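You operate a simulated robot arm through the tools that you are given. There is no shell and no other tool.

The job below is to be done with a simulated robot arm. You get a single attempt, and the scene is never put back.

## Task
The laundry in washer 1 is still sudsy. Run Rinse with Rinse+ on.
Fine: switch off at End, then open the door and leave it open.

The check looks at the end state, three seconds after you hand in, the way a careful person would. Anything else that was tipped, shoved, dropped, spilled or broken makes it a failure.

## Robot
A 6-joint arm with a two-finger gripper, fixed in place. Base frame: the origin is at the foot of the arm, x ahead of it, y to its left, z up. Units: mm, degrees, N and s.
It reaches about 1298 mm from its shoulder. Its first joint turns from -149.0 to 149.0 degrees. Payload 1.57 kg.
The TCP is the grasp point between the finger pads, 21 mm short of the fingertips. In the tool frame z runs along the fingers and y along their closing line. The gripper opens to 70 mm. The gripper's body begins 50 mm behind the TCP.
Orientation is that of the tool frame in the base frame, as a unit quaternion [w, x, y, z]. With the fingers straight down and closing along the base's y, the tool's x points along the base's -x, its y along +y and its z along -z.

## Interface
- The arm moves only by the tool jog_arm. Its argument "deltas" is one flat list of numbers, 7 for each row, row after row: the shift along the tool's x, y, z in mm, then the turn, a rotation vector about the tool's x, y, z in degrees, then the closure, from 0 (fully open) to 1 (shut). In form: [x, y, z, ax, ay, az, hand, x, y, z, ax, ay, az, hand, ...]. A call has 1 to 20 rows; each row shifts and turns the commanded pose from where the row before left it, along the tool's axes as they then stand. Each row takes 0.2 s and may step no farther than 50 mm and 8.6 degrees from the row before; otherwise, or with a gripper value out of range, the whole call is refused. Where a pose cannot be reached the arm comes as near as it can. A force on the tool above 90 N (or 10 N above the force at the start of the call, whichever is more), or a blocked arm, ends the call early, and 0.2 s more pass. Each finger halts on what it meets, pressing with about 30 N; the grip force reading is that of the motor and also rises with nothing between the fingers. The clock runs only during rows and for 0.2 s after the last one: add rows that do not move to give the fingers time. It gives the time, the measured TCP pose, the force on the tool (base axes), the opening and the grip force at its end, in the units of the frame above (readings bear some noise), with the torque about the TCP (base axes, N m) and any sound that the robot's microphone picked up.
- Cameras (640 x 400 px; columns grow to the right, rows downward): "scene" is fixed at [50, 500.9, 1263.3]; the picture's right is [0.29, -0.96, 0.00], its down [-0.63, -0.19, -0.75] and it looks along [0.72, 0.22, -0.66] (base axes); focal length 332 px, centre (320, 200). "wrist" rides on the gripper at [79, 4, -81] in the tool frame; the picture's right is [-0.05, 1.00, 0.00], its down [-0.67, -0.04, -0.74] and it looks along [-0.74, -0.04, 0.67] (tool axes); focal length 256 px, centre (320, 200). There is no depth. A picture from a camera that has moved, and an enlarged one, comes with that camera's place and axes in the base frame and with its lens.
- snapshot(camera): a new picture of that camera. It takes no simulated time.
- move_column(by): slides the trunk up (or, below 0, down) by that many mm; the arm rides with it, the base frame stays. It gives what a move gives, with no picture.
- inspect(camera, box): a new picture of the part [left, top, right, bottom] of that camera's present view, enlarged. It takes no simulated time.
- finish_job(): hands the job in; it is judged then, once.

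Nothing tells you positions but the pictures and the camera data. Unless the task says otherwise, let go and move clear before handing in.

The tools are called after "Request:" by a JSON object that holds its "method" and its "body". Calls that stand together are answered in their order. jog_arm: Moves the arm, as the interface text tells. Its arguments: {"type":"object","properties":{"deltas":{"type":"array"}},"required":["deltas"]} The other tools are called the same way: move_column (by) slides the trunk up or down; snapshot (camera) takes a picture; inspect (camera, box) takes an enlarged picture of a part of a camera's view; finish_job () hands the job in.

At the start:

```text
t: 0.0
position: [477.6, 612.0, 986.7]
orientation: [0.0, 0.0, 1.0, 0.001]
ft_force: [0.2, 0.7, -0.6]
moment: [-0.03, -0.02, 0.0]
gripper_width: 70.0
gripper_force: 0.0
trunk travel left (down, up): [-668.0, 302.0]
```

scene: 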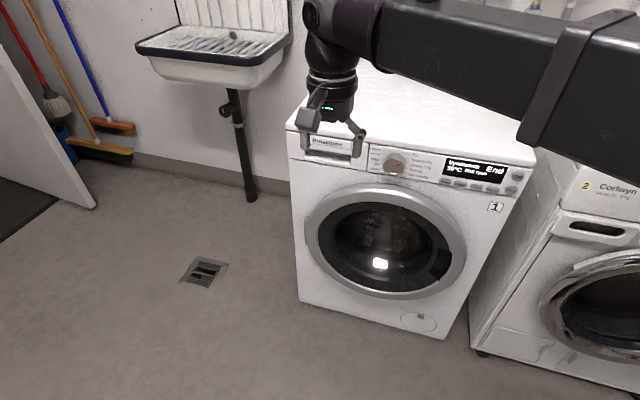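
wrist: 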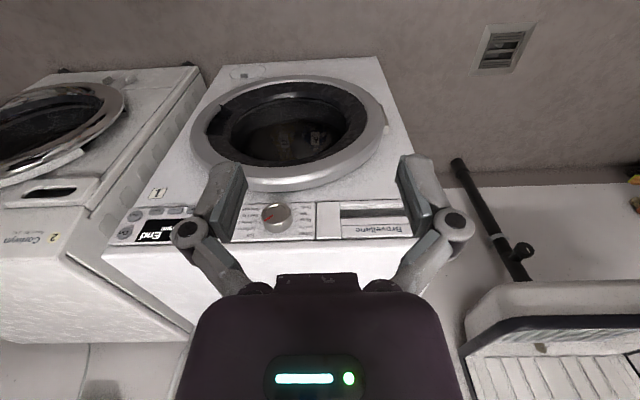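

I see washer 1 (labelled 1) with a dial, a display showing "End", and some buttons. I'll look closer at its panel before moving.

Request:
{"method": "inspect", "body": {"camera": "scene", "box": [360, 130, 540, 230]}}

Request:
{"method": "inspect", "body": {"camera": "wrist", "box": [100, 160, 340, 260]}}

Request:
{"method": "inspect", "body": {"camera": "scene", "box": [280, 120, 540, 350]}}

```text
3.56 times, centred on (450, 180) of scene
camera zoom: at [50.0, 500.9, 1263.3], right [0.29, -0.96, 0.0], down [-0.63, -0.19, -0.75], along [0.72, 0.22, -0.66], focal length 1181 px, centre (-142, 271)
```

zoom: 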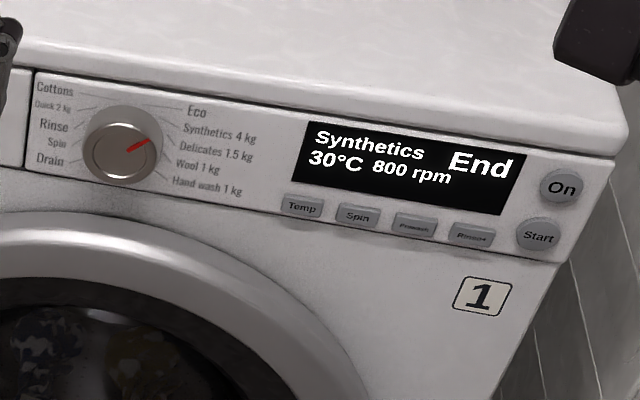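

```text
2.67 times, centred on (220, 210) of wrist
camera zoom: at [397.5, 617.0, 1068.1], right [0.05, 1.0, 0.0], down [0.67, -0.04, 0.74], along [0.74, -0.04, -0.67], focal length 683 px, centre (587, 173)
```

zoom: 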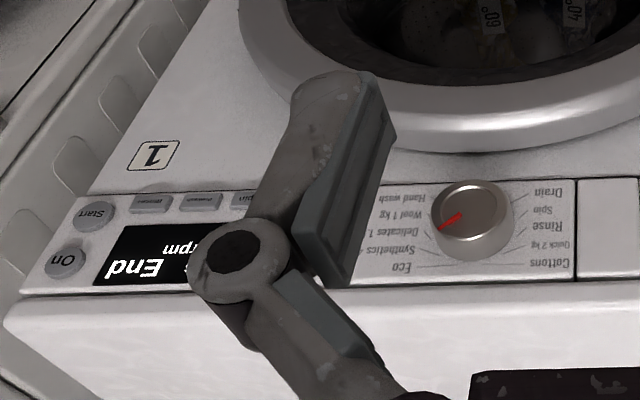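

```text
1.74 times, centred on (410, 235) of scene
camera zoom: at [50.0, 500.9, 1263.3], right [0.29, -0.96, 0.0], down [-0.63, -0.19, -0.75], along [0.72, 0.22, -0.66], focal length 578 px, centre (164, 139)
```

zoom: 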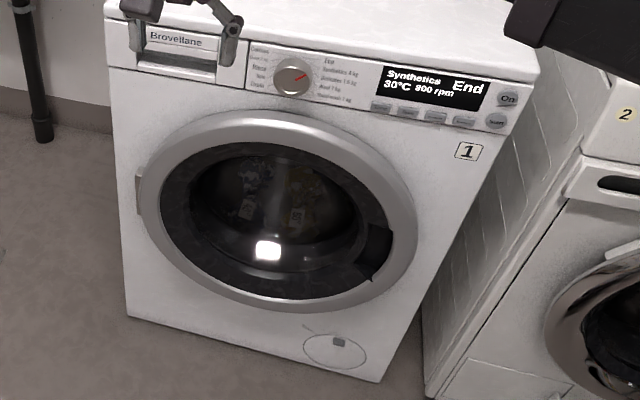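

The floor works out at z=0 and the washer front at about x≈785, facing the robot. Next I'll zoom in on the dial, the buttons, the door handle and the hinge.

Request:
{"method": "inspect", "body": {"camera": "scene", "box": [365, 140, 445, 190]}}

Request:
{"method": "inspect", "body": {"camera": "scene", "box": [435, 150, 531, 210]}}

Request:
{"method": "inspect", "body": {"camera": "scene", "box": [390, 200, 486, 310]}}

Request:
{"method": "inspect", "body": {"camera": "wrist", "box": [180, 60, 400, 200]}}

Request:
{"method": "inspect", "body": {"camera": "scene", "box": [290, 170, 400, 300]}}

```text
8.00 times, centred on (405, 165) of scene
camera zoom: at [50.0, 500.9, 1263.3], right [0.29, -0.96, 0.0], down [-0.63, -0.19, -0.75], along [0.72, 0.22, -0.66], focal length 2657 px, centre (-360, 480)
```

zoom: 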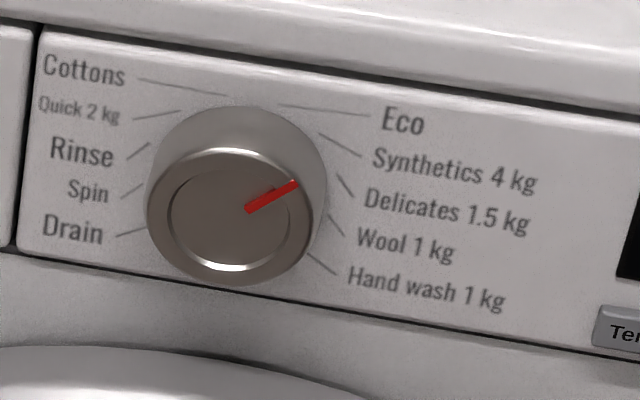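

```text
6.67 times, centred on (483, 180) of scene
camera zoom: at [50.0, 500.9, 1263.3], right [0.29, -0.96, 0.0], down [-0.63, -0.19, -0.75], along [0.72, 0.22, -0.66], focal length 2214 px, centre (-767, 333)
```

zoom: 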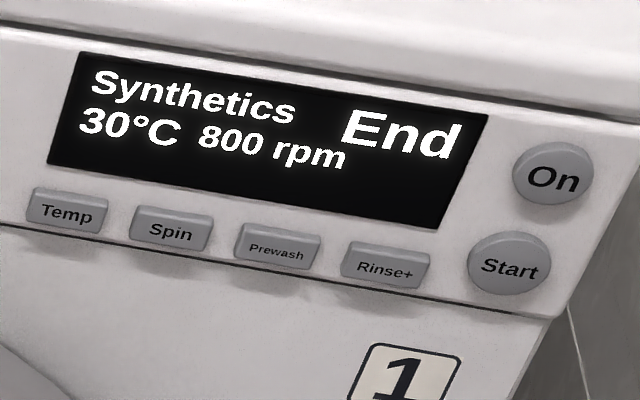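

```text
3.64 times, centred on (438, 255) of scene
camera zoom: at [50.0, 500.9, 1263.3], right [0.29, -0.96, 0.0], down [-0.63, -0.19, -0.75], along [0.72, 0.22, -0.66], focal length 1208 px, centre (-109, 0)
```

zoom: 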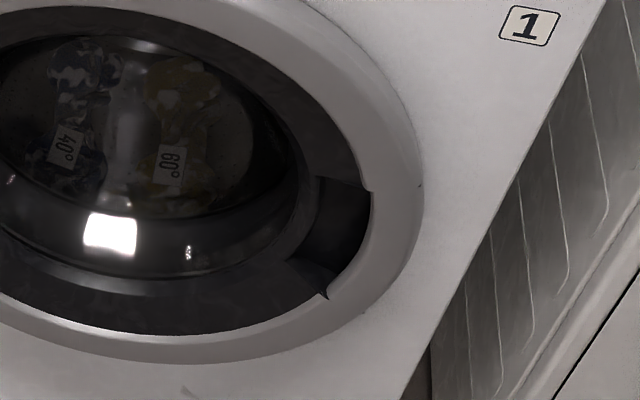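

```text
2.86 times, centred on (290, 130) of wrist
camera zoom: at [397.5, 617.0, 1068.1], right [0.05, 1.0, 0.0], down [0.67, -0.04, 0.74], along [0.74, -0.04, -0.67], focal length 731 px, centre (406, 400)
```

zoom: 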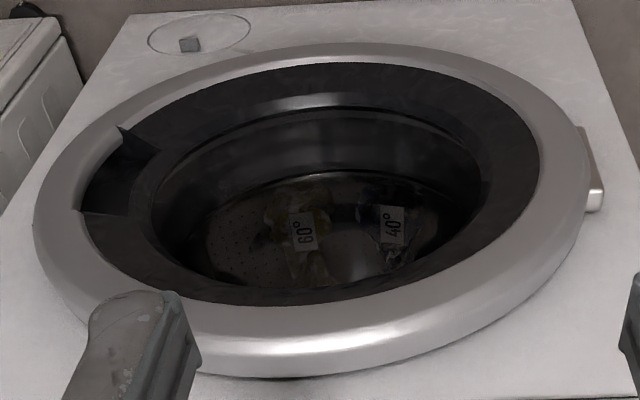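

```text
3.08 times, centred on (345, 235) of scene
camera zoom: at [50.0, 500.9, 1263.3], right [0.29, -0.96, 0.0], down [-0.63, -0.19, -0.75], along [0.72, 0.22, -0.66], focal length 1022 px, centre (243, 92)
```

zoom: 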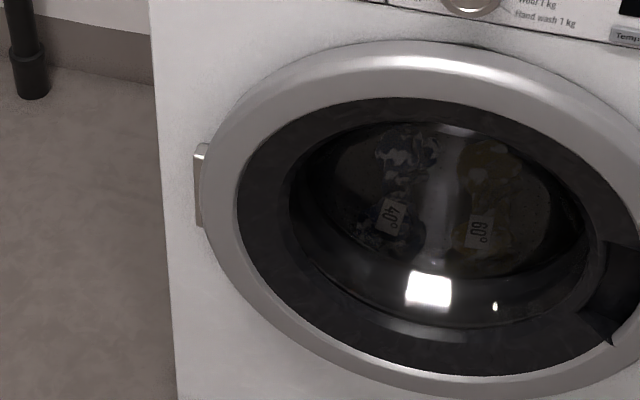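

The dial's programme positions are about 30° apart, with the pointer on Synthetics at about +45° and Rinse at about −75°, so it needs 120° counter-clockwise. First I'll turn the gripper in place to point forward (+x), well clear of the washer.

Request:
{"method": "jog_arm", "body": {"deltas": [0, 0, 0, 0, -8.1818, 0, 0, 0, 0, 0, 0, -8.1818, 0, 0, 0, 0, 0, 0, -8.1818, 0, 0, 0, 0, 0, 0, -8.1818, 0, 0, 0, 0, 0, 0, -8.1818, 0, 0, 0, 0, 0, 0, -8.1818, 0, 0, 0, 0, 0, 0, -8.1818, 0, 0, 0, 0, 0, 0, -8.1818, 0, 0, 0, 0, 0, 0, -8.1818, 0, 0, 0, 0, 0, 0, -8.1818, 0, 0, 0, 0, 0, 0, -8.1818, 0, 0]}}

```text
t: 2.4
position: [477.4, 612.9, 1172.4]
orientation: [0.708, 0.0, 0.706, 0.0]
ft_force: [0.5, -0.2, 0.5]
moment: [-0.01, 0.02, -0.02]
gripper_width: 70.3
gripper_force: 0.0
out of reach, approached as far as the arm can: row 2, 3, 4, 5, 6, 7, 8, 9, 10, 11
trunk travel left (down, up): [-668.0, 302.0]
```

The gripper now points forward, but the arm came out about 186 mm higher than I commanded. I'll check how the arm sits before lowering the trunk.

Request:
{"method": "snapshot", "body": {"camera": "scene"}}

Request:
{"method": "snapshot", "body": {"camera": "wrist"}}

```text
taken
```

scene: 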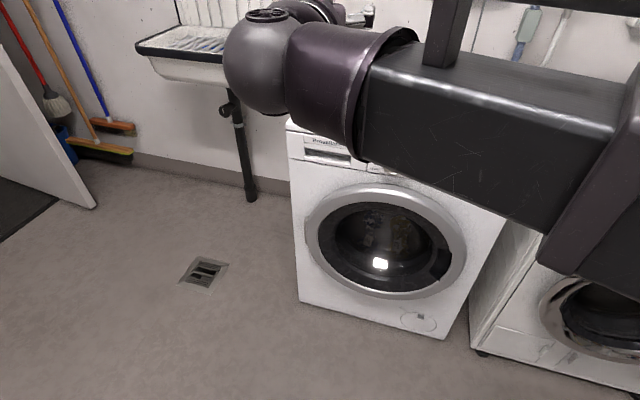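

```text
taken
camera wrist: at [395.9, 617.2, 1093.8], right [0.0, 1.0, 0.05], down [-0.75, -0.04, 0.67], along [0.67, -0.04, 0.74], focal length 256 px, centre (320, 200)
```

wrist: 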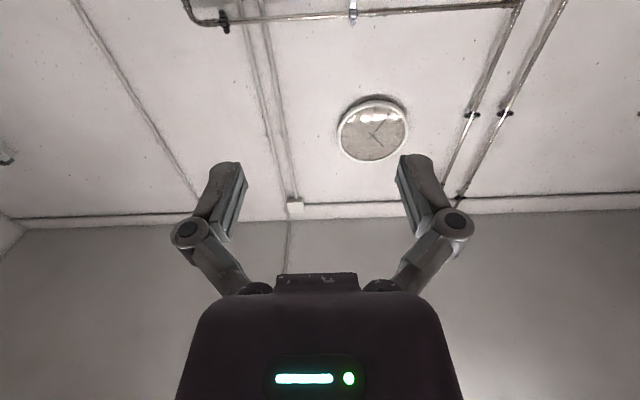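

The arm is folded rather high, so lowering the trunk should bring the gripper to panel height while it stays about 250 mm clear of the washer front. I'll go down in two steps.

Request:
{"method": "move_column", "body": {"by": -200}}

Request:
{"method": "snapshot", "body": {"camera": "scene"}}

```text
t: 4.6
position: [477.7, 611.6, 973.1]
orientation: [0.706, 0.0, 0.708, 0.0]
ft_force: [0.2, -0.2, 0.0]
moment: [0.01, 0.02, 0.0]
gripper_width: 70.1
gripper_force: 0.1
trunk travel left (down, up): [-468.0, 502.0]
```

```text
taken
```

scene: 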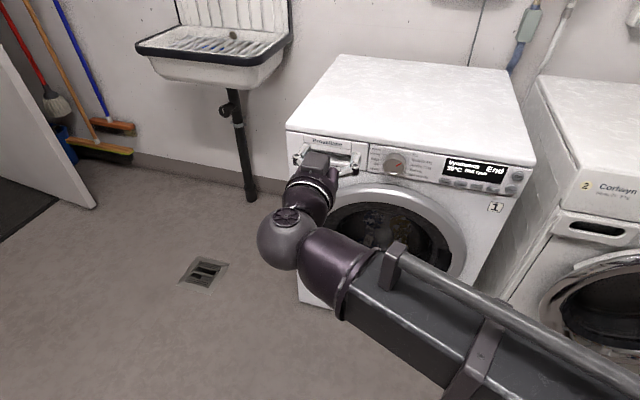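

The arm now comes in from the right with the gripper pointing at the washer, well clear of it. I'll lower the trunk another 200 mm so the gripper is at dial height.

Request:
{"method": "move_column", "body": {"by": -203}}

Request:
{"method": "snapshot", "body": {"camera": "scene"}}

Request:
{"method": "snapshot", "body": {"camera": "wrist"}}

```text
t: 6.8
position: [477.6, 612.4, 769.1]
orientation: [0.706, 0.0, 0.708, 0.0]
ft_force: [0.5, 0.5, 0.0]
moment: [0.01, 0.03, 0.0]
gripper_width: 70.0
gripper_force: 0.1
trunk travel left (down, up): [-265.0, 705.0]
```

```text
taken
```

scene: 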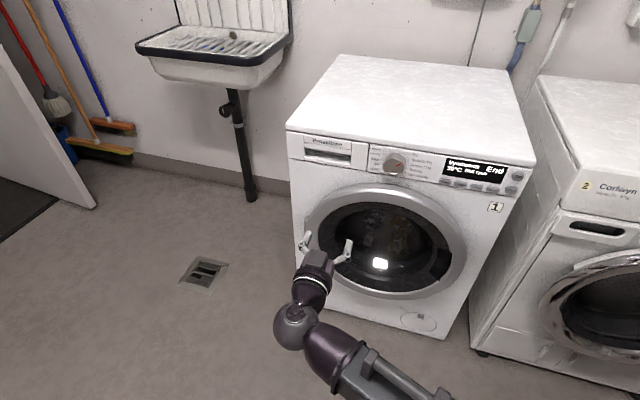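

```text
taken
camera wrist: at [395.8, 617.1, 690.6], right [0.0, 1.0, 0.05], down [-0.74, -0.04, 0.67], along [0.67, -0.04, 0.74], focal length 256 px, centre (320, 200)
```

wrist: 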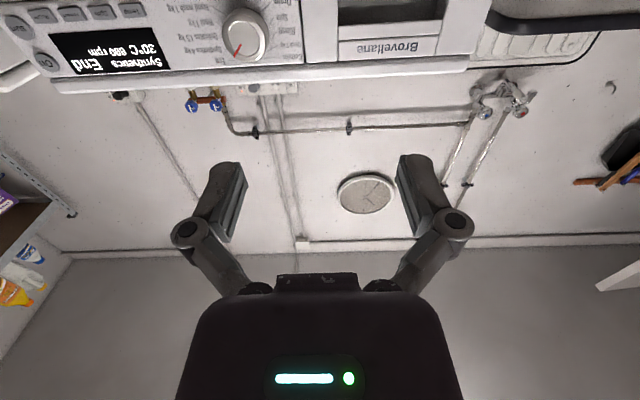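

The wrist camera now sees the panel from below. I'll zoom in to triangulate the dial, the keys and the lid edge.

Request:
{"method": "inspect", "body": {"camera": "wrist", "box": [180, 0, 308, 80]}}

Request:
{"method": "inspect", "body": {"camera": "wrist", "box": [0, 0, 160, 100]}}

```text
5.00 times, centred on (244, 40) of wrist
camera zoom: at [395.8, 617.1, 690.6], right [0.0, 1.0, 0.05], down [-0.74, -0.04, 0.67], along [0.67, -0.04, 0.74], focal length 1280 px, centre (700, 1000)
```

zoom: 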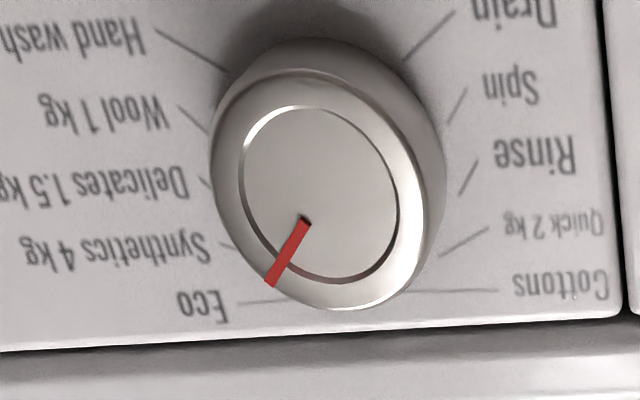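

```text
4.00 times, centred on (80, 50) of wrist
camera zoom: at [395.8, 617.1, 690.6], right [0.0, 1.0, 0.05], down [-0.74, -0.04, 0.67], along [0.67, -0.04, 0.74], focal length 1024 px, centre (1280, 800)
```

zoom: 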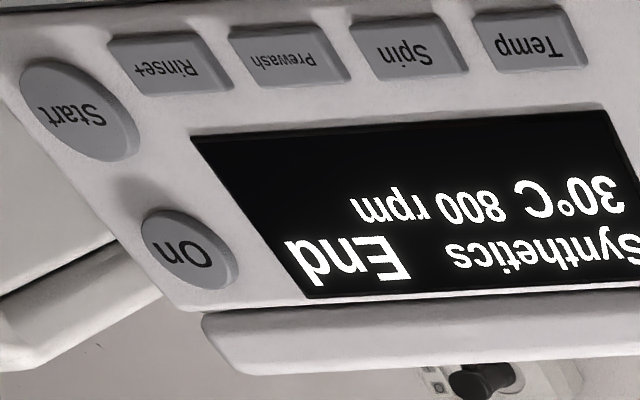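

Triangulation from the two views agrees well:

| Feature | Position (mm) |
|---|---|
| Panel plane | x≈764.5 |
| Dial face centre | (744, 521.6, 783), about 51 mm across |
| On | (759, 243.6, 803.5) |
| Start | (759, 243.8, 763) |
| Rinse+ | (760, 282, 753.5) |

I'll move in front of the dial, stopping about 100 mm short.

Request:
{"method": "jog_arm", "body": {"deltas": [-3.5, -22.7, 40.5, 0, 0, 0, 0, -3.5, -22.7, 40.5, 0, 0, 0, 0, -3.5, -22.7, 40.5, 0, 0, 0, 0, -3.5, -22.7, 40.5, 0, 0, 0, 0, 0, 0, 0, 0, 0, 0, 0]}}

Request:
{"method": "snapshot", "body": {"camera": "wrist"}}

Request:
{"method": "snapshot", "body": {"camera": "scene"}}

```text
t: 8.0
position: [639.9, 522.5, 770.3]
orientation: [0.707, 0.0, 0.707, 0.0]
ft_force: [-0.2, -0.1, 0.5]
moment: [-0.03, 0.01, -0.02]
gripper_width: 69.9
gripper_force: 0.1
out of reach, approached as far as the arm can: row 2, 3, 4
trunk travel left (down, up): [-265.0, 705.0]
```

```text
taken
camera wrist: at [558.5, 526.8, 690.7], right [0.0, 1.0, 0.05], down [-0.75, -0.04, 0.67], along [0.67, -0.04, 0.74], focal length 256 px, centre (320, 200)
```

wrist: 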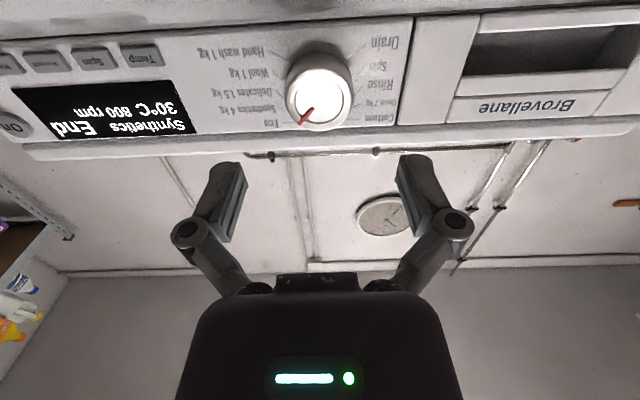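

```text
taken
```

scene: 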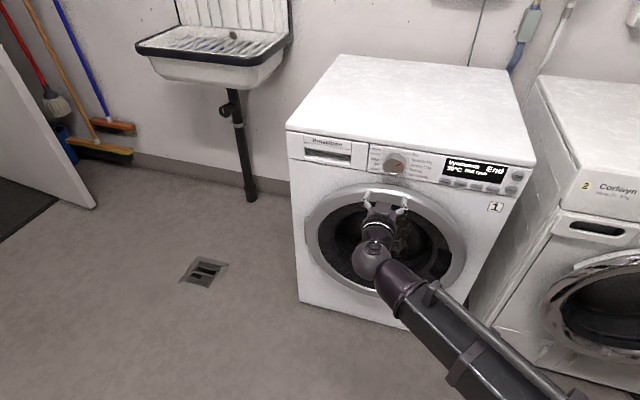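

The arm didn't take the last ~13 mm upward, stopping at z≈770 instead of 783. I'll test small vertical moves here in free space to learn the limit.

Request:
{"method": "jog_arm", "body": {"deltas": [-5, 0, 0, 0, 0, 0, 0, -5, 0, 0, 0, 0, 0, 0]}}

Request:
{"method": "jog_arm", "body": {"deltas": [5, 0, 0, 0, 0, 0, 0, 5, 0, 0, 0, 0, 0, 0]}}

```text
t: 8.6
position: [640.8, 522.9, 769.1]
orientation: [0.707, 0.0, 0.707, 0.0]
ft_force: [-0.3, -0.4, 1.0]
moment: [-0.01, 0.02, -0.04]
gripper_width: 69.7
gripper_force: 0.1
out of reach, approached as far as the arm can: row 1, 2
trunk travel left (down, up): [-265.0, 705.0]
```

```text
t: 9.2
position: [640.8, 522.9, 769.1]
orientation: [0.707, 0.0, 0.708, 0.0]
ft_force: [-0.4, -0.3, -0.2]
moment: [0.0, -0.03, 0.02]
gripper_width: 70.1
gripper_force: 0.1
out of reach, approached as far as the arm can: row 1, 2
trunk travel left (down, up): [-265.0, 705.0]
```

Both directions are reported out of reach, so the commanded pose may still be stuck below what is reachable. I'll command upward in free space and watch when it starts to move.

Request:
{"method": "jog_arm", "body": {"deltas": [-40, 0, 0, 0, 0, 0, 0, -40, 0, 0, 0, 0, 0, 0]}}

Request:
{"method": "jog_arm", "body": {"deltas": [-40, 0, 0, 0, 0, 0, 0, -40, 0, 0, 0, 0, 0, 0, -20, 0, 0, 0, 0, 0, 0]}}

```text
t: 9.8
position: [639.7, 522.5, 770.8]
orientation: [0.707, -0.001, 0.707, 0.001]
ft_force: [-0.5, 0.6, 0.7]
moment: [0.05, -0.01, 0.0]
gripper_width: 70.1
gripper_force: 0.0
out of reach, approached as far as the arm can: row 1, 2
trunk travel left (down, up): [-265.0, 705.0]
```

```text
t: 10.6
position: [640.0, 522.6, 769.6]
orientation: [0.707, 0.001, 0.707, 0.0]
ft_force: [-0.8, -0.1, -0.2]
moment: [-0.01, -0.02, 0.03]
gripper_width: 69.8
gripper_force: 0.0
out of reach, approached as far as the arm can: row 1, 2, 3
trunk travel left (down, up): [-265.0, 705.0]
```

That explains it: this arm is SCARA-like. With the tool horizontal, height is set only by the column, and the 186 mm rise was the wrist length. I'll use the column for z and raise it to dial height.

Request:
{"method": "move_column", "body": {"by": 13.5}}

Request:
{"method": "inspect", "body": {"camera": "wrist", "box": [220, 20, 420, 145]}}

Request:
{"method": "inspect", "body": {"camera": "scene", "box": [340, 130, 468, 210]}}

```text
t: 11.2
position: [639.6, 523.6, 783.3]
orientation: [0.707, 0.0, 0.707, 0.0]
ft_force: [0.7, -0.3, -0.4]
moment: [0.0, 0.02, -0.02]
gripper_width: 70.1
gripper_force: 0.1
trunk travel left (down, up): [-278.0, 692.0]
```

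```text
3.20 times, centred on (320, 82) of wrist
camera zoom: at [558.3, 527.6, 704.2], right [0.0, 1.0, 0.05], down [-0.74, -0.04, 0.67], along [0.67, -0.04, 0.74], focal length 819 px, centre (320, 576)
```

zoom: 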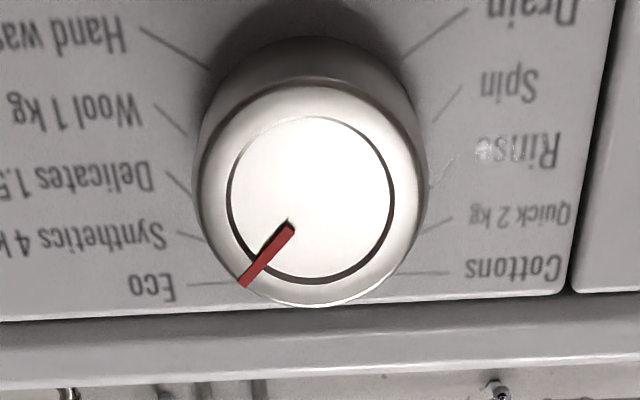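

```text
5.00 times, centred on (404, 170) of scene
camera zoom: at [50.0, 500.9, 1263.3], right [0.29, -0.96, 0.0], down [-0.63, -0.19, -0.75], along [0.72, 0.22, -0.66], focal length 1661 px, centre (-100, 350)
```

zoom: 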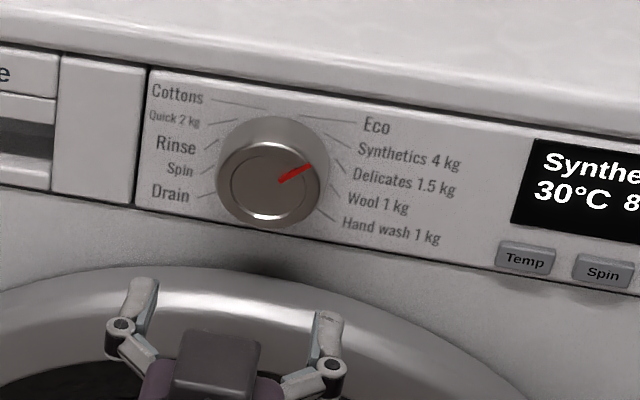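

The dial is confirmed at (744, 521.5, 783.5). I'll correct y slightly, roll the open gripper +30°, and advance to straddle the knob, stopping short of the panel.

Request:
{"method": "jog_arm", "body": {"deltas": [0, -1.3, 0, 0, 0, 0, 0, 0, 0, 0, 0, 0, 7.5, 0, 0, 0, 0, 0, 0, 7.5, 0, 0, 0, 0, 0, 0, 7.5, 0, 0, 0, 0, 0, 0, 7.5, 0, 0, 0, 20, 0, 0, 0, 0, 0, 0, 20, 0, 0, 0, 0, 0, 0, 20, 0, 0, 0, 0, 0, 0, 10, 0, 0, 0, 0, 0, 0, 0, 0, 0, 0, 0]}}

Request:
{"method": "snapshot", "body": {"camera": "scene"}}

Request:
{"method": "snapshot", "body": {"camera": "wrist"}}

```text
t: 13.4
position: [710.9, 520.6, 783.7]
orientation: [0.683, 0.183, 0.683, 0.183]
ft_force: [-0.3, -0.5, 0.0]
moment: [0.02, -0.02, 0.01]
gripper_width: 70.1
gripper_force: 0.0
trunk travel left (down, up): [-278.0, 692.0]
```

```text
taken
```

scene: 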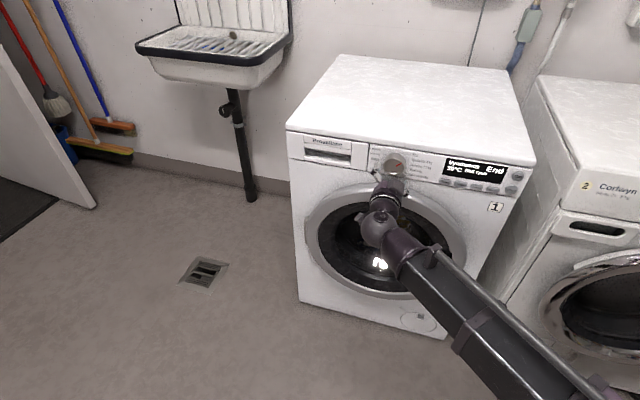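

```text
taken
camera wrist: at [629.0, 564.4, 717.0], right [0.0, 0.84, 0.55], down [-0.75, -0.36, 0.56], along [0.67, -0.41, 0.62], focal length 256 px, centre (320, 200)
```

wrist: 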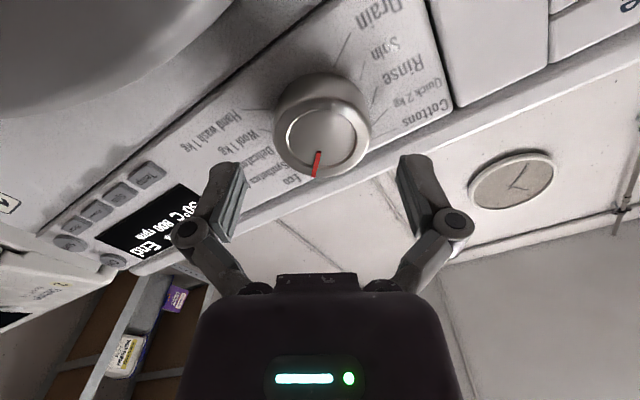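

The fingers are centred around the knob. I'll advance the last 28 mm so the tips stop about 4 mm from the panel, then check for contact.

Request:
{"method": "jog_arm", "body": {"deltas": [0, 0, 10, 0, 0, 0, 0, 0, 0, 10, 0, 0, 0, 0, 0, 0, 8, 0, 0, 0, 0, 0, 0, 0, 0, 0, 0, 0]}}

Request:
{"method": "snapshot", "body": {"camera": "wrist"}}

Request:
{"method": "inspect", "body": {"camera": "scene", "box": [340, 130, 468, 210]}}

```text
t: 14.4
position: [738.9, 521.6, 784.0]
orientation: [0.683, 0.183, 0.683, 0.183]
ft_force: [0.1, 0.0, 0.0]
moment: [0.0, 0.0, -0.04]
gripper_width: 70.0
gripper_force: 0.0
trunk travel left (down, up): [-278.0, 692.0]
```

```text
taken
camera wrist: at [656.8, 565.3, 717.0], right [0.0, 0.84, 0.55], down [-0.75, -0.36, 0.56], along [0.67, -0.41, 0.62], focal length 256 px, centre (320, 200)
```

wrist: 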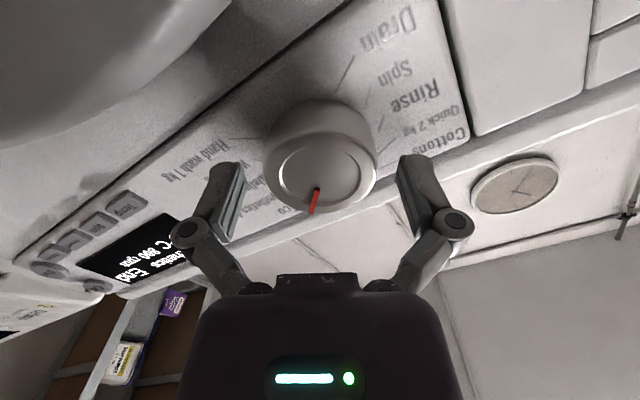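

```text
5.00 times, centred on (404, 170) of scene
camera zoom: at [50.0, 500.9, 1263.3], right [0.29, -0.96, 0.0], down [-0.63, -0.19, -0.75], along [0.72, 0.22, -0.66], focal length 1661 px, centre (-100, 350)
```

zoom: 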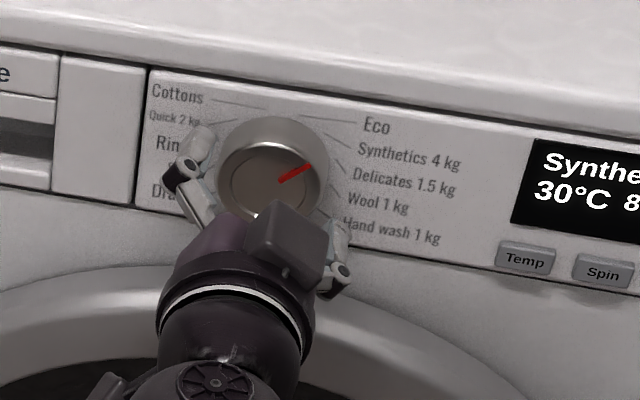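

The fingers straddle the knob without contact. I'll close on it.

Request:
{"method": "jog_arm", "body": {"deltas": [0, 0, 0, 0, 0, 0, 0.2, 0, 0, 0, 0, 0, 0, 0.4, 0, 0, 0, 0, 0, 0, 0.6, 0, 0, 0, 0, 0, 0, 0.6]}}

Request:
{"method": "snapshot", "body": {"camera": "wrist"}}

```text
t: 15.4
position: [739.0, 521.8, 784.0]
orientation: [0.683, 0.183, 0.683, 0.182]
ft_force: [-2.5, -0.3, -0.7]
moment: [0.04, 0.06, 0.27]
gripper_width: 52.0
gripper_force: 32.0
trunk travel left (down, up): [-278.0, 692.0]
```

```text
taken
camera wrist: at [656.5, 565.3, 717.0], right [0.0, 0.84, 0.55], down [-0.75, -0.36, 0.56], along [0.67, -0.41, 0.62], focal length 256 px, centre (320, 200)
```

wrist: 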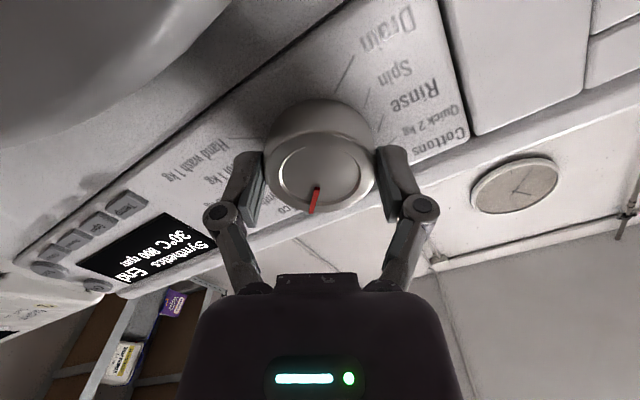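

The knob is gripped at 52 mm with almost no side load. Now I'll turn it 60° counter-clockwise.

Request:
{"method": "jog_arm", "body": {"deltas": [0, 0, 0, 0, 0, -7.5, 0.6, 0, 0, 0, 0, 0, -7.5, 0.6, 0, 0, 0, 0, 0, -7.5, 0.6, 0, 0, 0, 0, 0, -7.5, 0.6, 0, 0, 0, 0, 0, -7.5, 0.6, 0, 0, 0, 0, 0, -7.5, 0.6, 0, 0, 0, 0, 0, -7.5, 0.6, 0, 0, 0, 0, 0, -7.5, 0.6, 0, 0, 0, 0, 0, 0, 0.6]}}

Request:
{"method": "snapshot", "body": {"camera": "wrist"}}

Request:
{"method": "inspect", "body": {"camera": "scene", "box": [360, 130, 540, 230]}}

```text
t: 17.4
position: [739.2, 520.7, 784.1]
orientation: [0.683, -0.183, 0.683, -0.183]
ft_force: [-7.0, -13.5, 1.9]
moment: [0.04, -0.62, -0.29]
gripper_width: 51.3
gripper_force: 32.3
trunk travel left (down, up): [-278.0, 692.0]
```

```text
taken
camera wrist: at [656.6, 484.8, 713.8], right [0.0, 0.89, -0.45], down [-0.75, 0.3, 0.59], along [0.67, 0.34, 0.66], focal length 256 px, centre (320, 200)
```

wrist: 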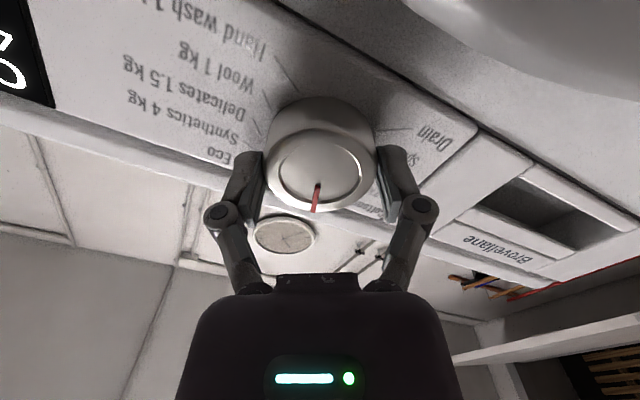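

```text
3.56 times, centred on (450, 180) of scene
camera zoom: at [50.0, 500.9, 1263.3], right [0.29, -0.96, 0.0], down [-0.63, -0.19, -0.75], along [0.72, 0.22, -0.66], focal length 1181 px, centre (-142, 271)
```

zoom: 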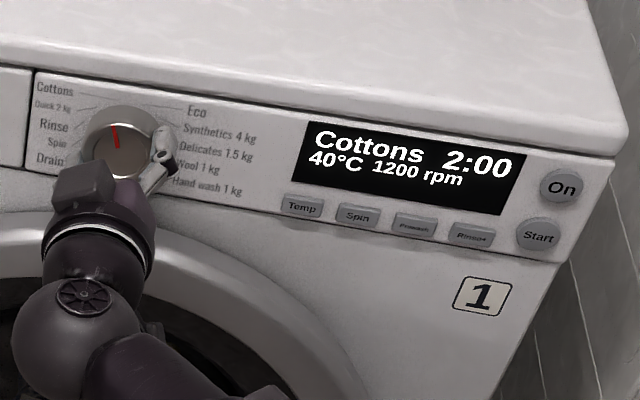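

The display now reads "Cottons 2:00", so the 60° turn registered. I'll open, roll back +60° around the knob, regrip and turn another 60° to Rinse.

Request:
{"method": "jog_arm", "body": {"deltas": [0, 0, 0, 0, 0, 0, 0.3, 0, 0, 0, 0, 0, 0, 0, 0, 0, 0, 0, 0, 0, 0, 0, 0, 0, 0, 0, 0, 0]}}

Request:
{"method": "snapshot", "body": {"camera": "wrist"}}

```text
t: 18.4
position: [739.2, 522.0, 783.4]
orientation: [0.683, -0.183, 0.683, -0.183]
ft_force: [0.3, -0.3, 0.4]
moment: [0.0, 0.02, -0.01]
gripper_width: 70.1
gripper_force: 0.0
trunk travel left (down, up): [-278.0, 692.0]
```

```text
taken
camera wrist: at [657.1, 486.1, 712.7], right [0.0, 0.89, -0.45], down [-0.75, 0.3, 0.59], along [0.67, 0.34, 0.66], focal length 256 px, centre (320, 200)
```

wrist: 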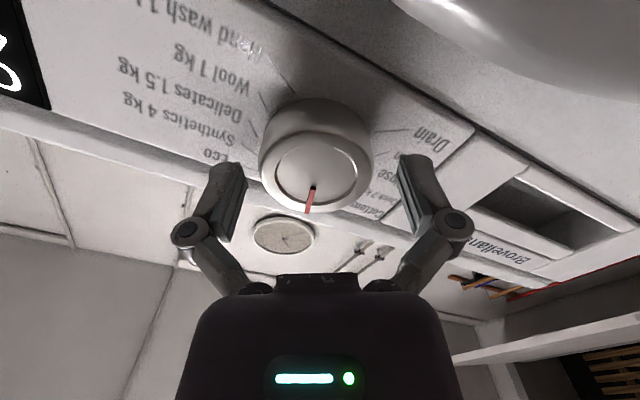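

Request:
{"method": "jog_arm", "body": {"deltas": [0, 0, 0, 0, 0, 7.5, 0, 0, 0, 0, 0, 0, 7.5, 0, 0, 0, 0, 0, 0, 7.5, 0, 0, 0, 0, 0, 0, 7.5, 0, 0, 0, 0, 0, 0, 7.5, 0, 0, 0, 0, 0, 0, 7.5, 0, 0, 0, 0, 0, 0, 7.5, 0, 0, 0, 0, 0, 0, 7.5, 0, 0, 0, 0, 0, 0, 0, 0]}}

Request:
{"method": "inspect", "body": {"camera": "scene", "box": [360, 130, 540, 230]}}

Request:
{"method": "snapshot", "body": {"camera": "wrist"}}

```text
t: 20.4
position: [738.7, 522.0, 783.8]
orientation: [0.683, 0.184, 0.683, 0.183]
ft_force: [0.5, 0.0, 0.0]
moment: [0.01, 0.03, 0.03]
gripper_width: 70.1
gripper_force: 0.0
trunk travel left (down, up): [-278.0, 692.0]
```

```text
3.56 times, centred on (450, 180) of scene
camera zoom: at [50.0, 500.9, 1263.3], right [0.29, -0.96, 0.0], down [-0.63, -0.19, -0.75], along [0.72, 0.22, -0.66], focal length 1181 px, centre (-142, 271)
```

zoom: 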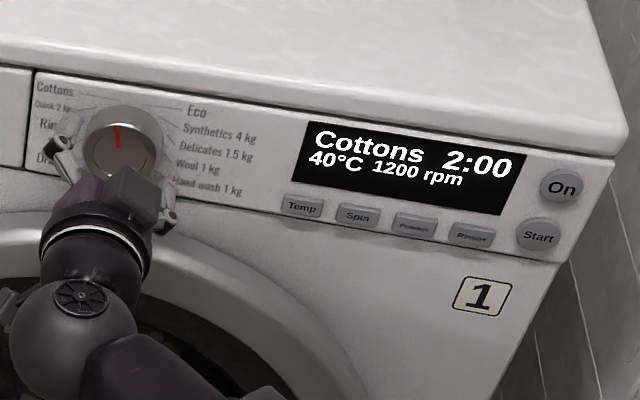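

```text
taken
camera wrist: at [656.2, 565.8, 717.0], right [0.0, 0.84, 0.55], down [-0.75, -0.36, 0.56], along [0.67, -0.41, 0.62], focal length 256 px, centre (320, 200)
```

wrist: 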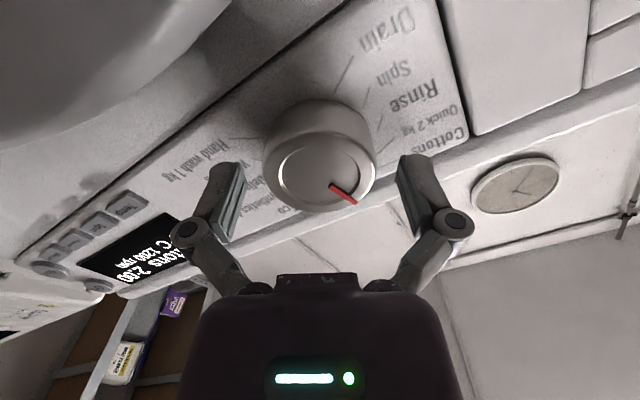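

The gripper is back at +30° and the knob stayed on Cottons. I'll regrip and turn another 60° to Rinse.

Request:
{"method": "jog_arm", "body": {"deltas": [0, 0, 0, 0, 0, 0, 0.2, 0, 0, 0, 0, 0, 0, 0.4, 0, 0, 0, 0, 0, 0, 0.6, 0, 0, 0, 0, 0, 0, 0.6, 0, 0, 0, 0, 0, -7.5, 0.6, 0, 0, 0, 0, 0, -7.5, 0.6, 0, 0, 0, 0, 0, -7.5, 0.6, 0, 0, 0, 0, 0, -7.5, 0.6, 0, 0, 0, 0, 0, -7.5, 0.6, 0, 0, 0, 0, 0, -7.5, 0.6, 0, 0, 0, 0, 0, -7.5, 0.6, 0, 0, 0, 0, 0, -7.5, 0.6, 0, 0, 0, 0, 0, 0, 0.6]}}

Request:
{"method": "inspect", "body": {"camera": "scene", "box": [360, 130, 540, 230]}}

Request:
{"method": "snapshot", "body": {"camera": "wrist"}}

```text
t: 23.2
position: [738.4, 520.7, 784.2]
orientation: [0.683, -0.183, 0.683, -0.184]
ft_force: [-11.1, -21.4, -7.1]
moment: [0.01, -0.31, -0.23]
gripper_width: 52.1
gripper_force: 32.0
trunk travel left (down, up): [-278.0, 692.0]
```

```text
3.56 times, centred on (450, 180) of scene
camera zoom: at [50.0, 500.9, 1263.3], right [0.29, -0.96, 0.0], down [-0.63, -0.19, -0.75], along [0.72, 0.22, -0.66], focal length 1181 px, centre (-142, 271)
```

zoom: 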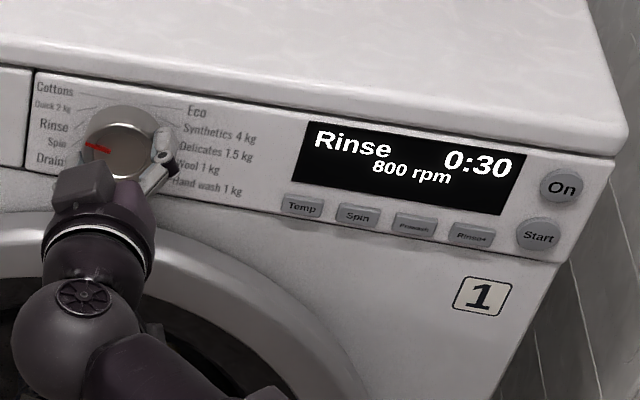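

```text
taken
camera wrist: at [656.1, 484.7, 713.5], right [0.0, 0.89, -0.45], down [-0.74, 0.3, 0.59], along [0.67, 0.34, 0.66], focal length 256 px, centre (320, 200)
```

wrist: 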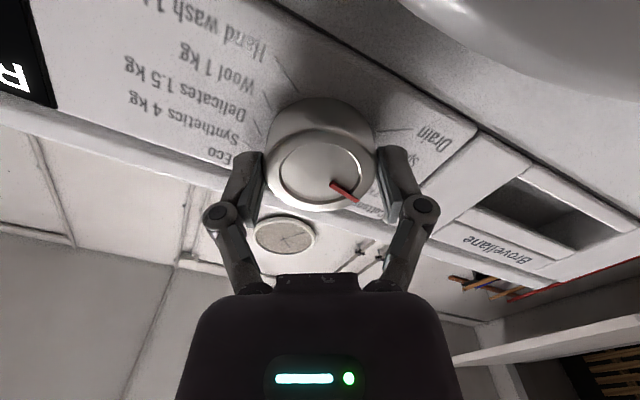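

The display reads "Rinse 0:30 800 rpm". I'll release, back off 90 mm and level the gripper again.

Request:
{"method": "jog_arm", "body": {"deltas": [0, 0, 0, 0, 0, 0, 0.3, 0, 0, 0, 0, 0, 0, 0, 0, 0, 0, 0, 0, 0, 0, 0, 0, -15, 0, 0, 0, 0, 0, 0, -25, 0, 0, 0, 0, 0, 0, -25, 0, 0, 0, 0, 0, 0, -25, 0, 0, 0, 0, 0, 0, 0, 0, 0, 7.5, 0, 0, 0, 0, 0, 0, 7.5, 0.3, 0, 0, 0, 0, 0, 7.5, 0.6, 0, 0, 0, 0, 0, 7.5, 1, 0, 0, 0, 0, 0, 0, 1, 0, 0, 0, 0, 0, 0, 1, 0, 0, 0, 0, 0, 0, 1]}}

Request:
{"method": "snapshot", "body": {"camera": "scene"}}

Request:
{"method": "inspect", "body": {"camera": "scene", "box": [360, 130, 540, 230]}}

```text
t: 26.2
position: [649.1, 521.4, 782.8]
orientation: [0.707, 0.0, 0.707, -0.001]
ft_force: [-0.1, -0.6, -0.5]
moment: [0.0, 0.0, 0.03]
gripper_width: 0.2
gripper_force: 28.2
trunk travel left (down, up): [-278.0, 692.0]
```

```text
taken
```

scene: 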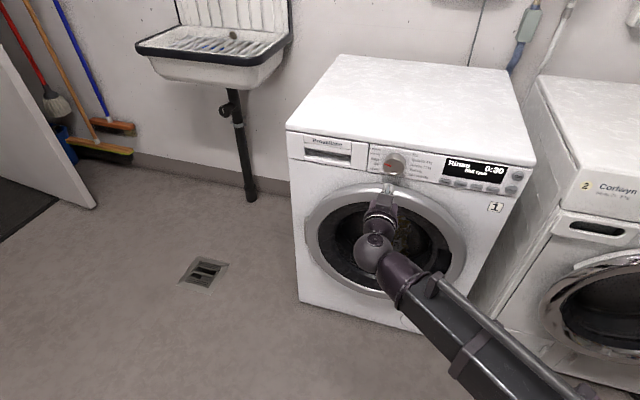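

```text
3.56 times, centred on (450, 180) of scene
camera zoom: at [50.0, 500.9, 1263.3], right [0.29, -0.96, 0.0], down [-0.63, -0.19, -0.75], along [0.72, 0.22, -0.66], focal length 1181 px, centre (-142, 271)
```

zoom: 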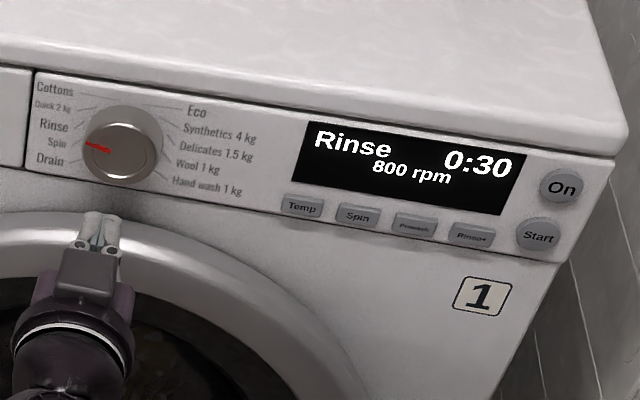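

Rinse is set and the knob is released, with the fingers closed for pressing. I'll move sideways to Rinse+ and lower the column to its height.

Request:
{"method": "jog_arm", "body": {"deltas": [0, -47.9, 0, 0, 0, 0, 1, 0, -47.9, 0, 0, 0, 0, 1, 0, -47.9, 0, 0, 0, 0, 1, 0, -47.9, 0, 0, 0, 0, 1, 0, -47.8, 0, 0, 0, 0, 1, 0, 0, 0, 0, 0, 0, 1]}}

Request:
{"method": "move_column", "body": {"by": -29.5}}

Request:
{"method": "snapshot", "body": {"camera": "wrist"}}

Request:
{"method": "snapshot", "body": {"camera": "scene"}}

```text
t: 27.6
position: [645.8, 283.3, 783.7]
orientation: [0.707, 0.0, 0.707, -0.001]
ft_force: [-0.8, 0.1, -0.3]
moment: [0.02, -0.02, 0.02]
gripper_width: 0.0
gripper_force: 28.4
trunk travel left (down, up): [-278.0, 692.0]
```

```text
t: 28.3
position: [645.9, 283.7, 753.8]
orientation: [0.707, 0.0, 0.707, 0.0]
ft_force: [0.1, 0.2, 0.8]
moment: [-0.05, 0.01, 0.02]
gripper_width: 0.0
gripper_force: 28.7
trunk travel left (down, up): [-249.0, 721.0]
```

```text
taken
camera wrist: at [564.1, 287.8, 674.7], right [0.0, 1.0, 0.05], down [-0.75, -0.04, 0.67], along [0.67, -0.04, 0.74], focal length 256 px, centre (320, 200)
```

wrist: 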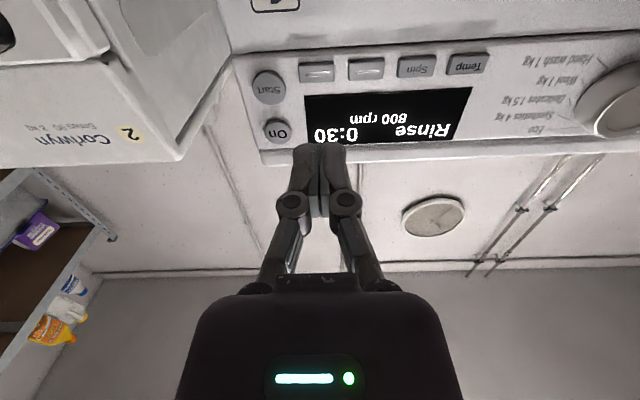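

```text
taken
```

scene: 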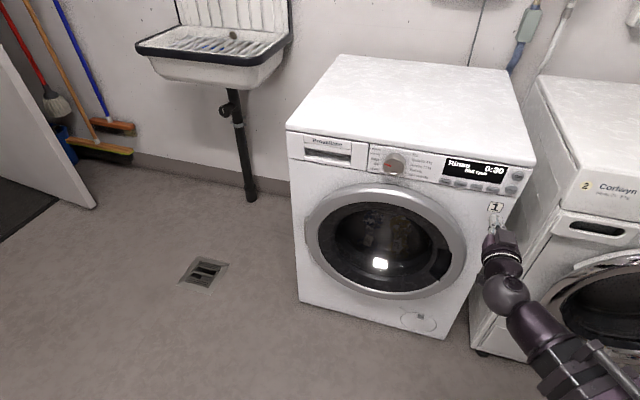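

The gripper is in front of Rinse+. I'll zoom in to refine the key positions from here.

Request:
{"method": "inspect", "body": {"camera": "wrist", "box": [230, 40, 390, 150]}}

Request:
{"method": "inspect", "body": {"camera": "scene", "box": [435, 150, 555, 250]}}

```text
3.64 times, centred on (310, 95) of wrist
camera zoom: at [564.1, 287.8, 674.7], right [0.0, 1.0, 0.05], down [-0.75, -0.04, 0.67], along [0.67, -0.04, 0.74], focal length 931 px, centre (356, 582)
```

zoom: 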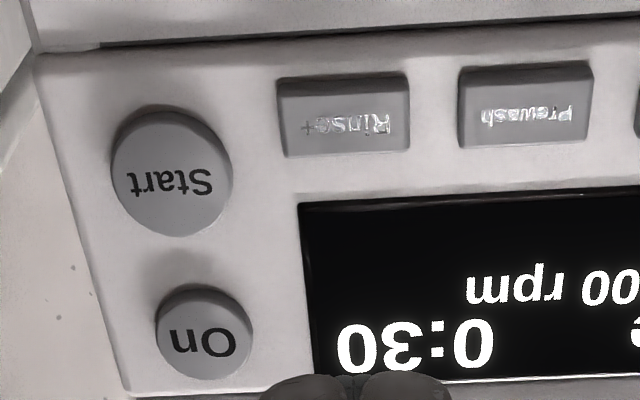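

```text
4.00 times, centred on (495, 200) of scene
camera zoom: at [50.0, 500.9, 1263.3], right [0.29, -0.96, 0.0], down [-0.63, -0.19, -0.75], along [0.72, 0.22, -0.66], focal length 1329 px, centre (-380, 200)
```

zoom: 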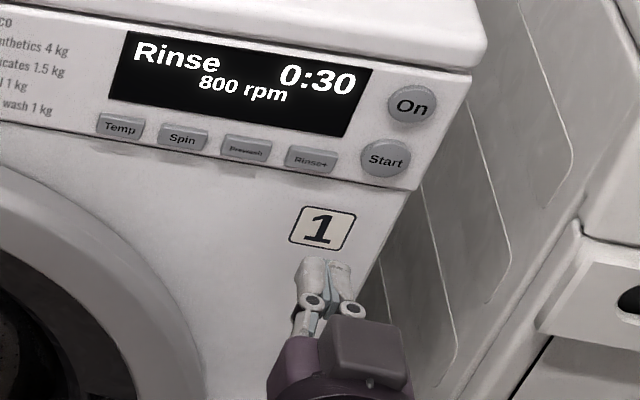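

Rinse+ refines to (760, 282.2, 751.7). I'll adjust slightly and approach to about 8 mm from the key.

Request:
{"method": "move_column", "body": {"by": -1.5}}

Request:
{"method": "jog_arm", "body": {"deltas": [0, -1.4, 25, 0, 0, 0, 1, 0, 0, 25, 0, 0, 0, 1, 0, 0, 20, 0, 0, 0, 1, 0, 0, 15, 0, 0, 0, 1, 0, 0, 0, 0, 0, 0, 1]}}

Request:
{"method": "inspect", "body": {"camera": "scene", "box": [435, 150, 555, 250]}}

Request:
{"method": "snapshot", "body": {"camera": "wrist"}}

```text
t: 28.8
position: [645.2, 284.0, 751.2]
orientation: [0.707, 0.001, 0.708, -0.001]
ft_force: [-0.2, -0.2, -0.7]
moment: [0.01, -0.02, -0.06]
gripper_width: 0.0
gripper_force: 28.4
trunk travel left (down, up): [-247.0, 723.0]
```

```text
t: 30.0
position: [732.6, 283.2, 751.4]
orientation: [0.707, 0.0, 0.707, 0.0]
ft_force: [-0.5, 1.0, -0.9]
moment: [-0.03, 0.02, -0.02]
gripper_width: 0.2
gripper_force: 28.8
trunk travel left (down, up): [-247.0, 723.0]
```

```text
4.00 times, centred on (495, 200) of scene
camera zoom: at [50.0, 500.9, 1263.3], right [0.29, -0.96, 0.0], down [-0.63, -0.19, -0.75], along [0.72, 0.22, -0.66], focal length 1329 px, centre (-380, 200)
```

zoom: 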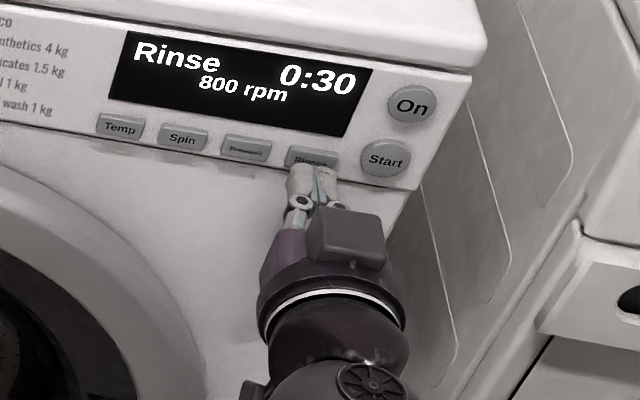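

```text
taken
camera wrist: at [650.0, 286.3, 673.3], right [0.0, 1.0, 0.05], down [-0.75, -0.04, 0.67], along [0.67, -0.04, 0.74], focal length 256 px, centre (320, 200)
```

wrist: 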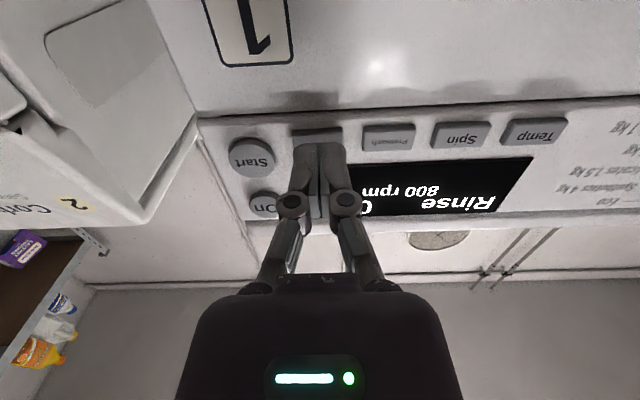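

The tips are lined up with Rinse+. I'll press gently in small steps and watch the force.

Request:
{"method": "jog_arm", "body": {"deltas": [0, 0, 3, 0, 0, 0, 1, 0, 0, 2, 0, 0, 0, 1]}}

Request:
{"method": "inspect", "body": {"camera": "scene", "box": [435, 150, 555, 250]}}

```text
t: 30.6
position: [738.1, 281.7, 752.5]
orientation: [0.708, 0.0, 0.706, 0.0]
ft_force: [0.1, 1.1, 0.6]
moment: [0.0, -0.03, 0.01]
gripper_width: 0.0
gripper_force: 27.7
trunk travel left (down, up): [-247.0, 723.0]
```

```text
4.00 times, centred on (495, 200) of scene
camera zoom: at [50.0, 500.9, 1263.3], right [0.29, -0.96, 0.0], down [-0.63, -0.19, -0.75], along [0.72, 0.22, -0.66], focal length 1329 px, centre (-380, 200)
```

zoom: 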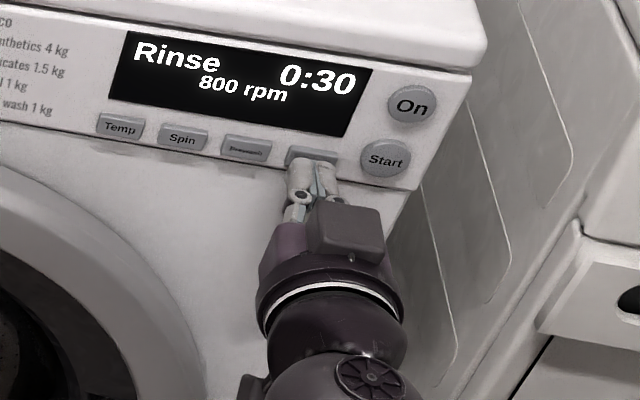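

Request:
{"method": "jog_arm", "body": {"deltas": [0, 0, 1.5, 0, 0, 0, 1, 0, 0, 0, 0, 0, 0, 1]}}

Request:
{"method": "inspect", "body": {"camera": "scene", "box": [435, 150, 555, 250]}}

```text
t: 31.2
position: [737.7, 281.5, 750.7]
orientation: [0.707, 0.0, 0.707, 0.0]
ft_force: [-0.7, 0.6, 0.3]
moment: [0.03, -0.04, 0.0]
gripper_width: 0.1
gripper_force: 28.3
trunk travel left (down, up): [-247.0, 723.0]
```

```text
4.00 times, centred on (495, 200) of scene
camera zoom: at [50.0, 500.9, 1263.3], right [0.29, -0.96, 0.0], down [-0.63, -0.19, -0.75], along [0.72, 0.22, -0.66], focal length 1329 px, centre (-380, 200)
```

zoom: 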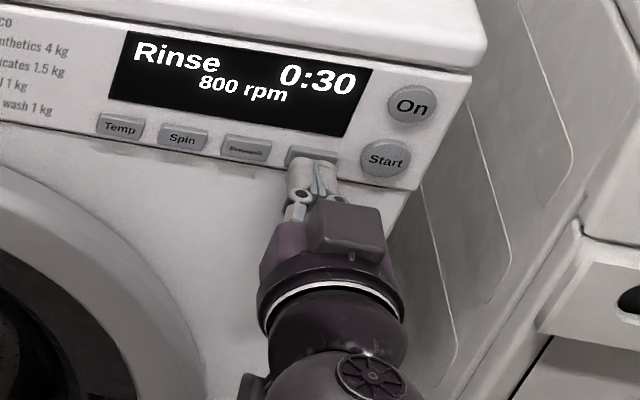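

Request:
{"method": "jog_arm", "body": {"deltas": [0, 0, 1.5, 0, 0, 0, 1, 0, 0, 0, 0, 0, 0, 1]}}

Request:
{"method": "inspect", "body": {"camera": "scene", "box": [435, 150, 555, 250]}}

```text
t: 31.8
position: [740.0, 283.0, 752.2]
orientation: [0.707, 0.0, 0.707, 0.0]
ft_force: [-0.8, -0.3, -0.2]
moment: [0.01, 0.0, 0.03]
gripper_width: 0.0
gripper_force: 29.2
trunk travel left (down, up): [-247.0, 723.0]
```

```text
4.00 times, centred on (495, 200) of scene
camera zoom: at [50.0, 500.9, 1263.3], right [0.29, -0.96, 0.0], down [-0.63, -0.19, -0.75], along [0.72, 0.22, -0.66], focal length 1329 px, centre (-380, 200)
```

zoom: 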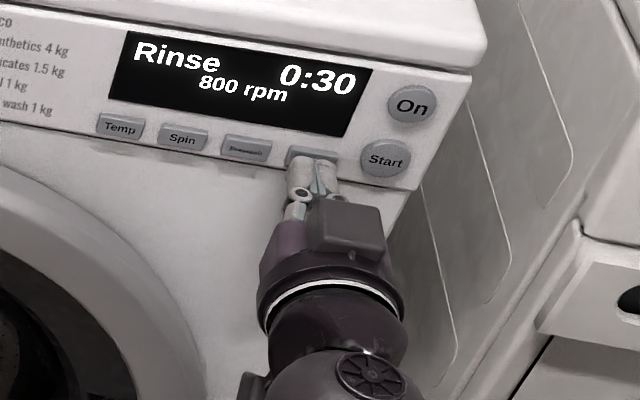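

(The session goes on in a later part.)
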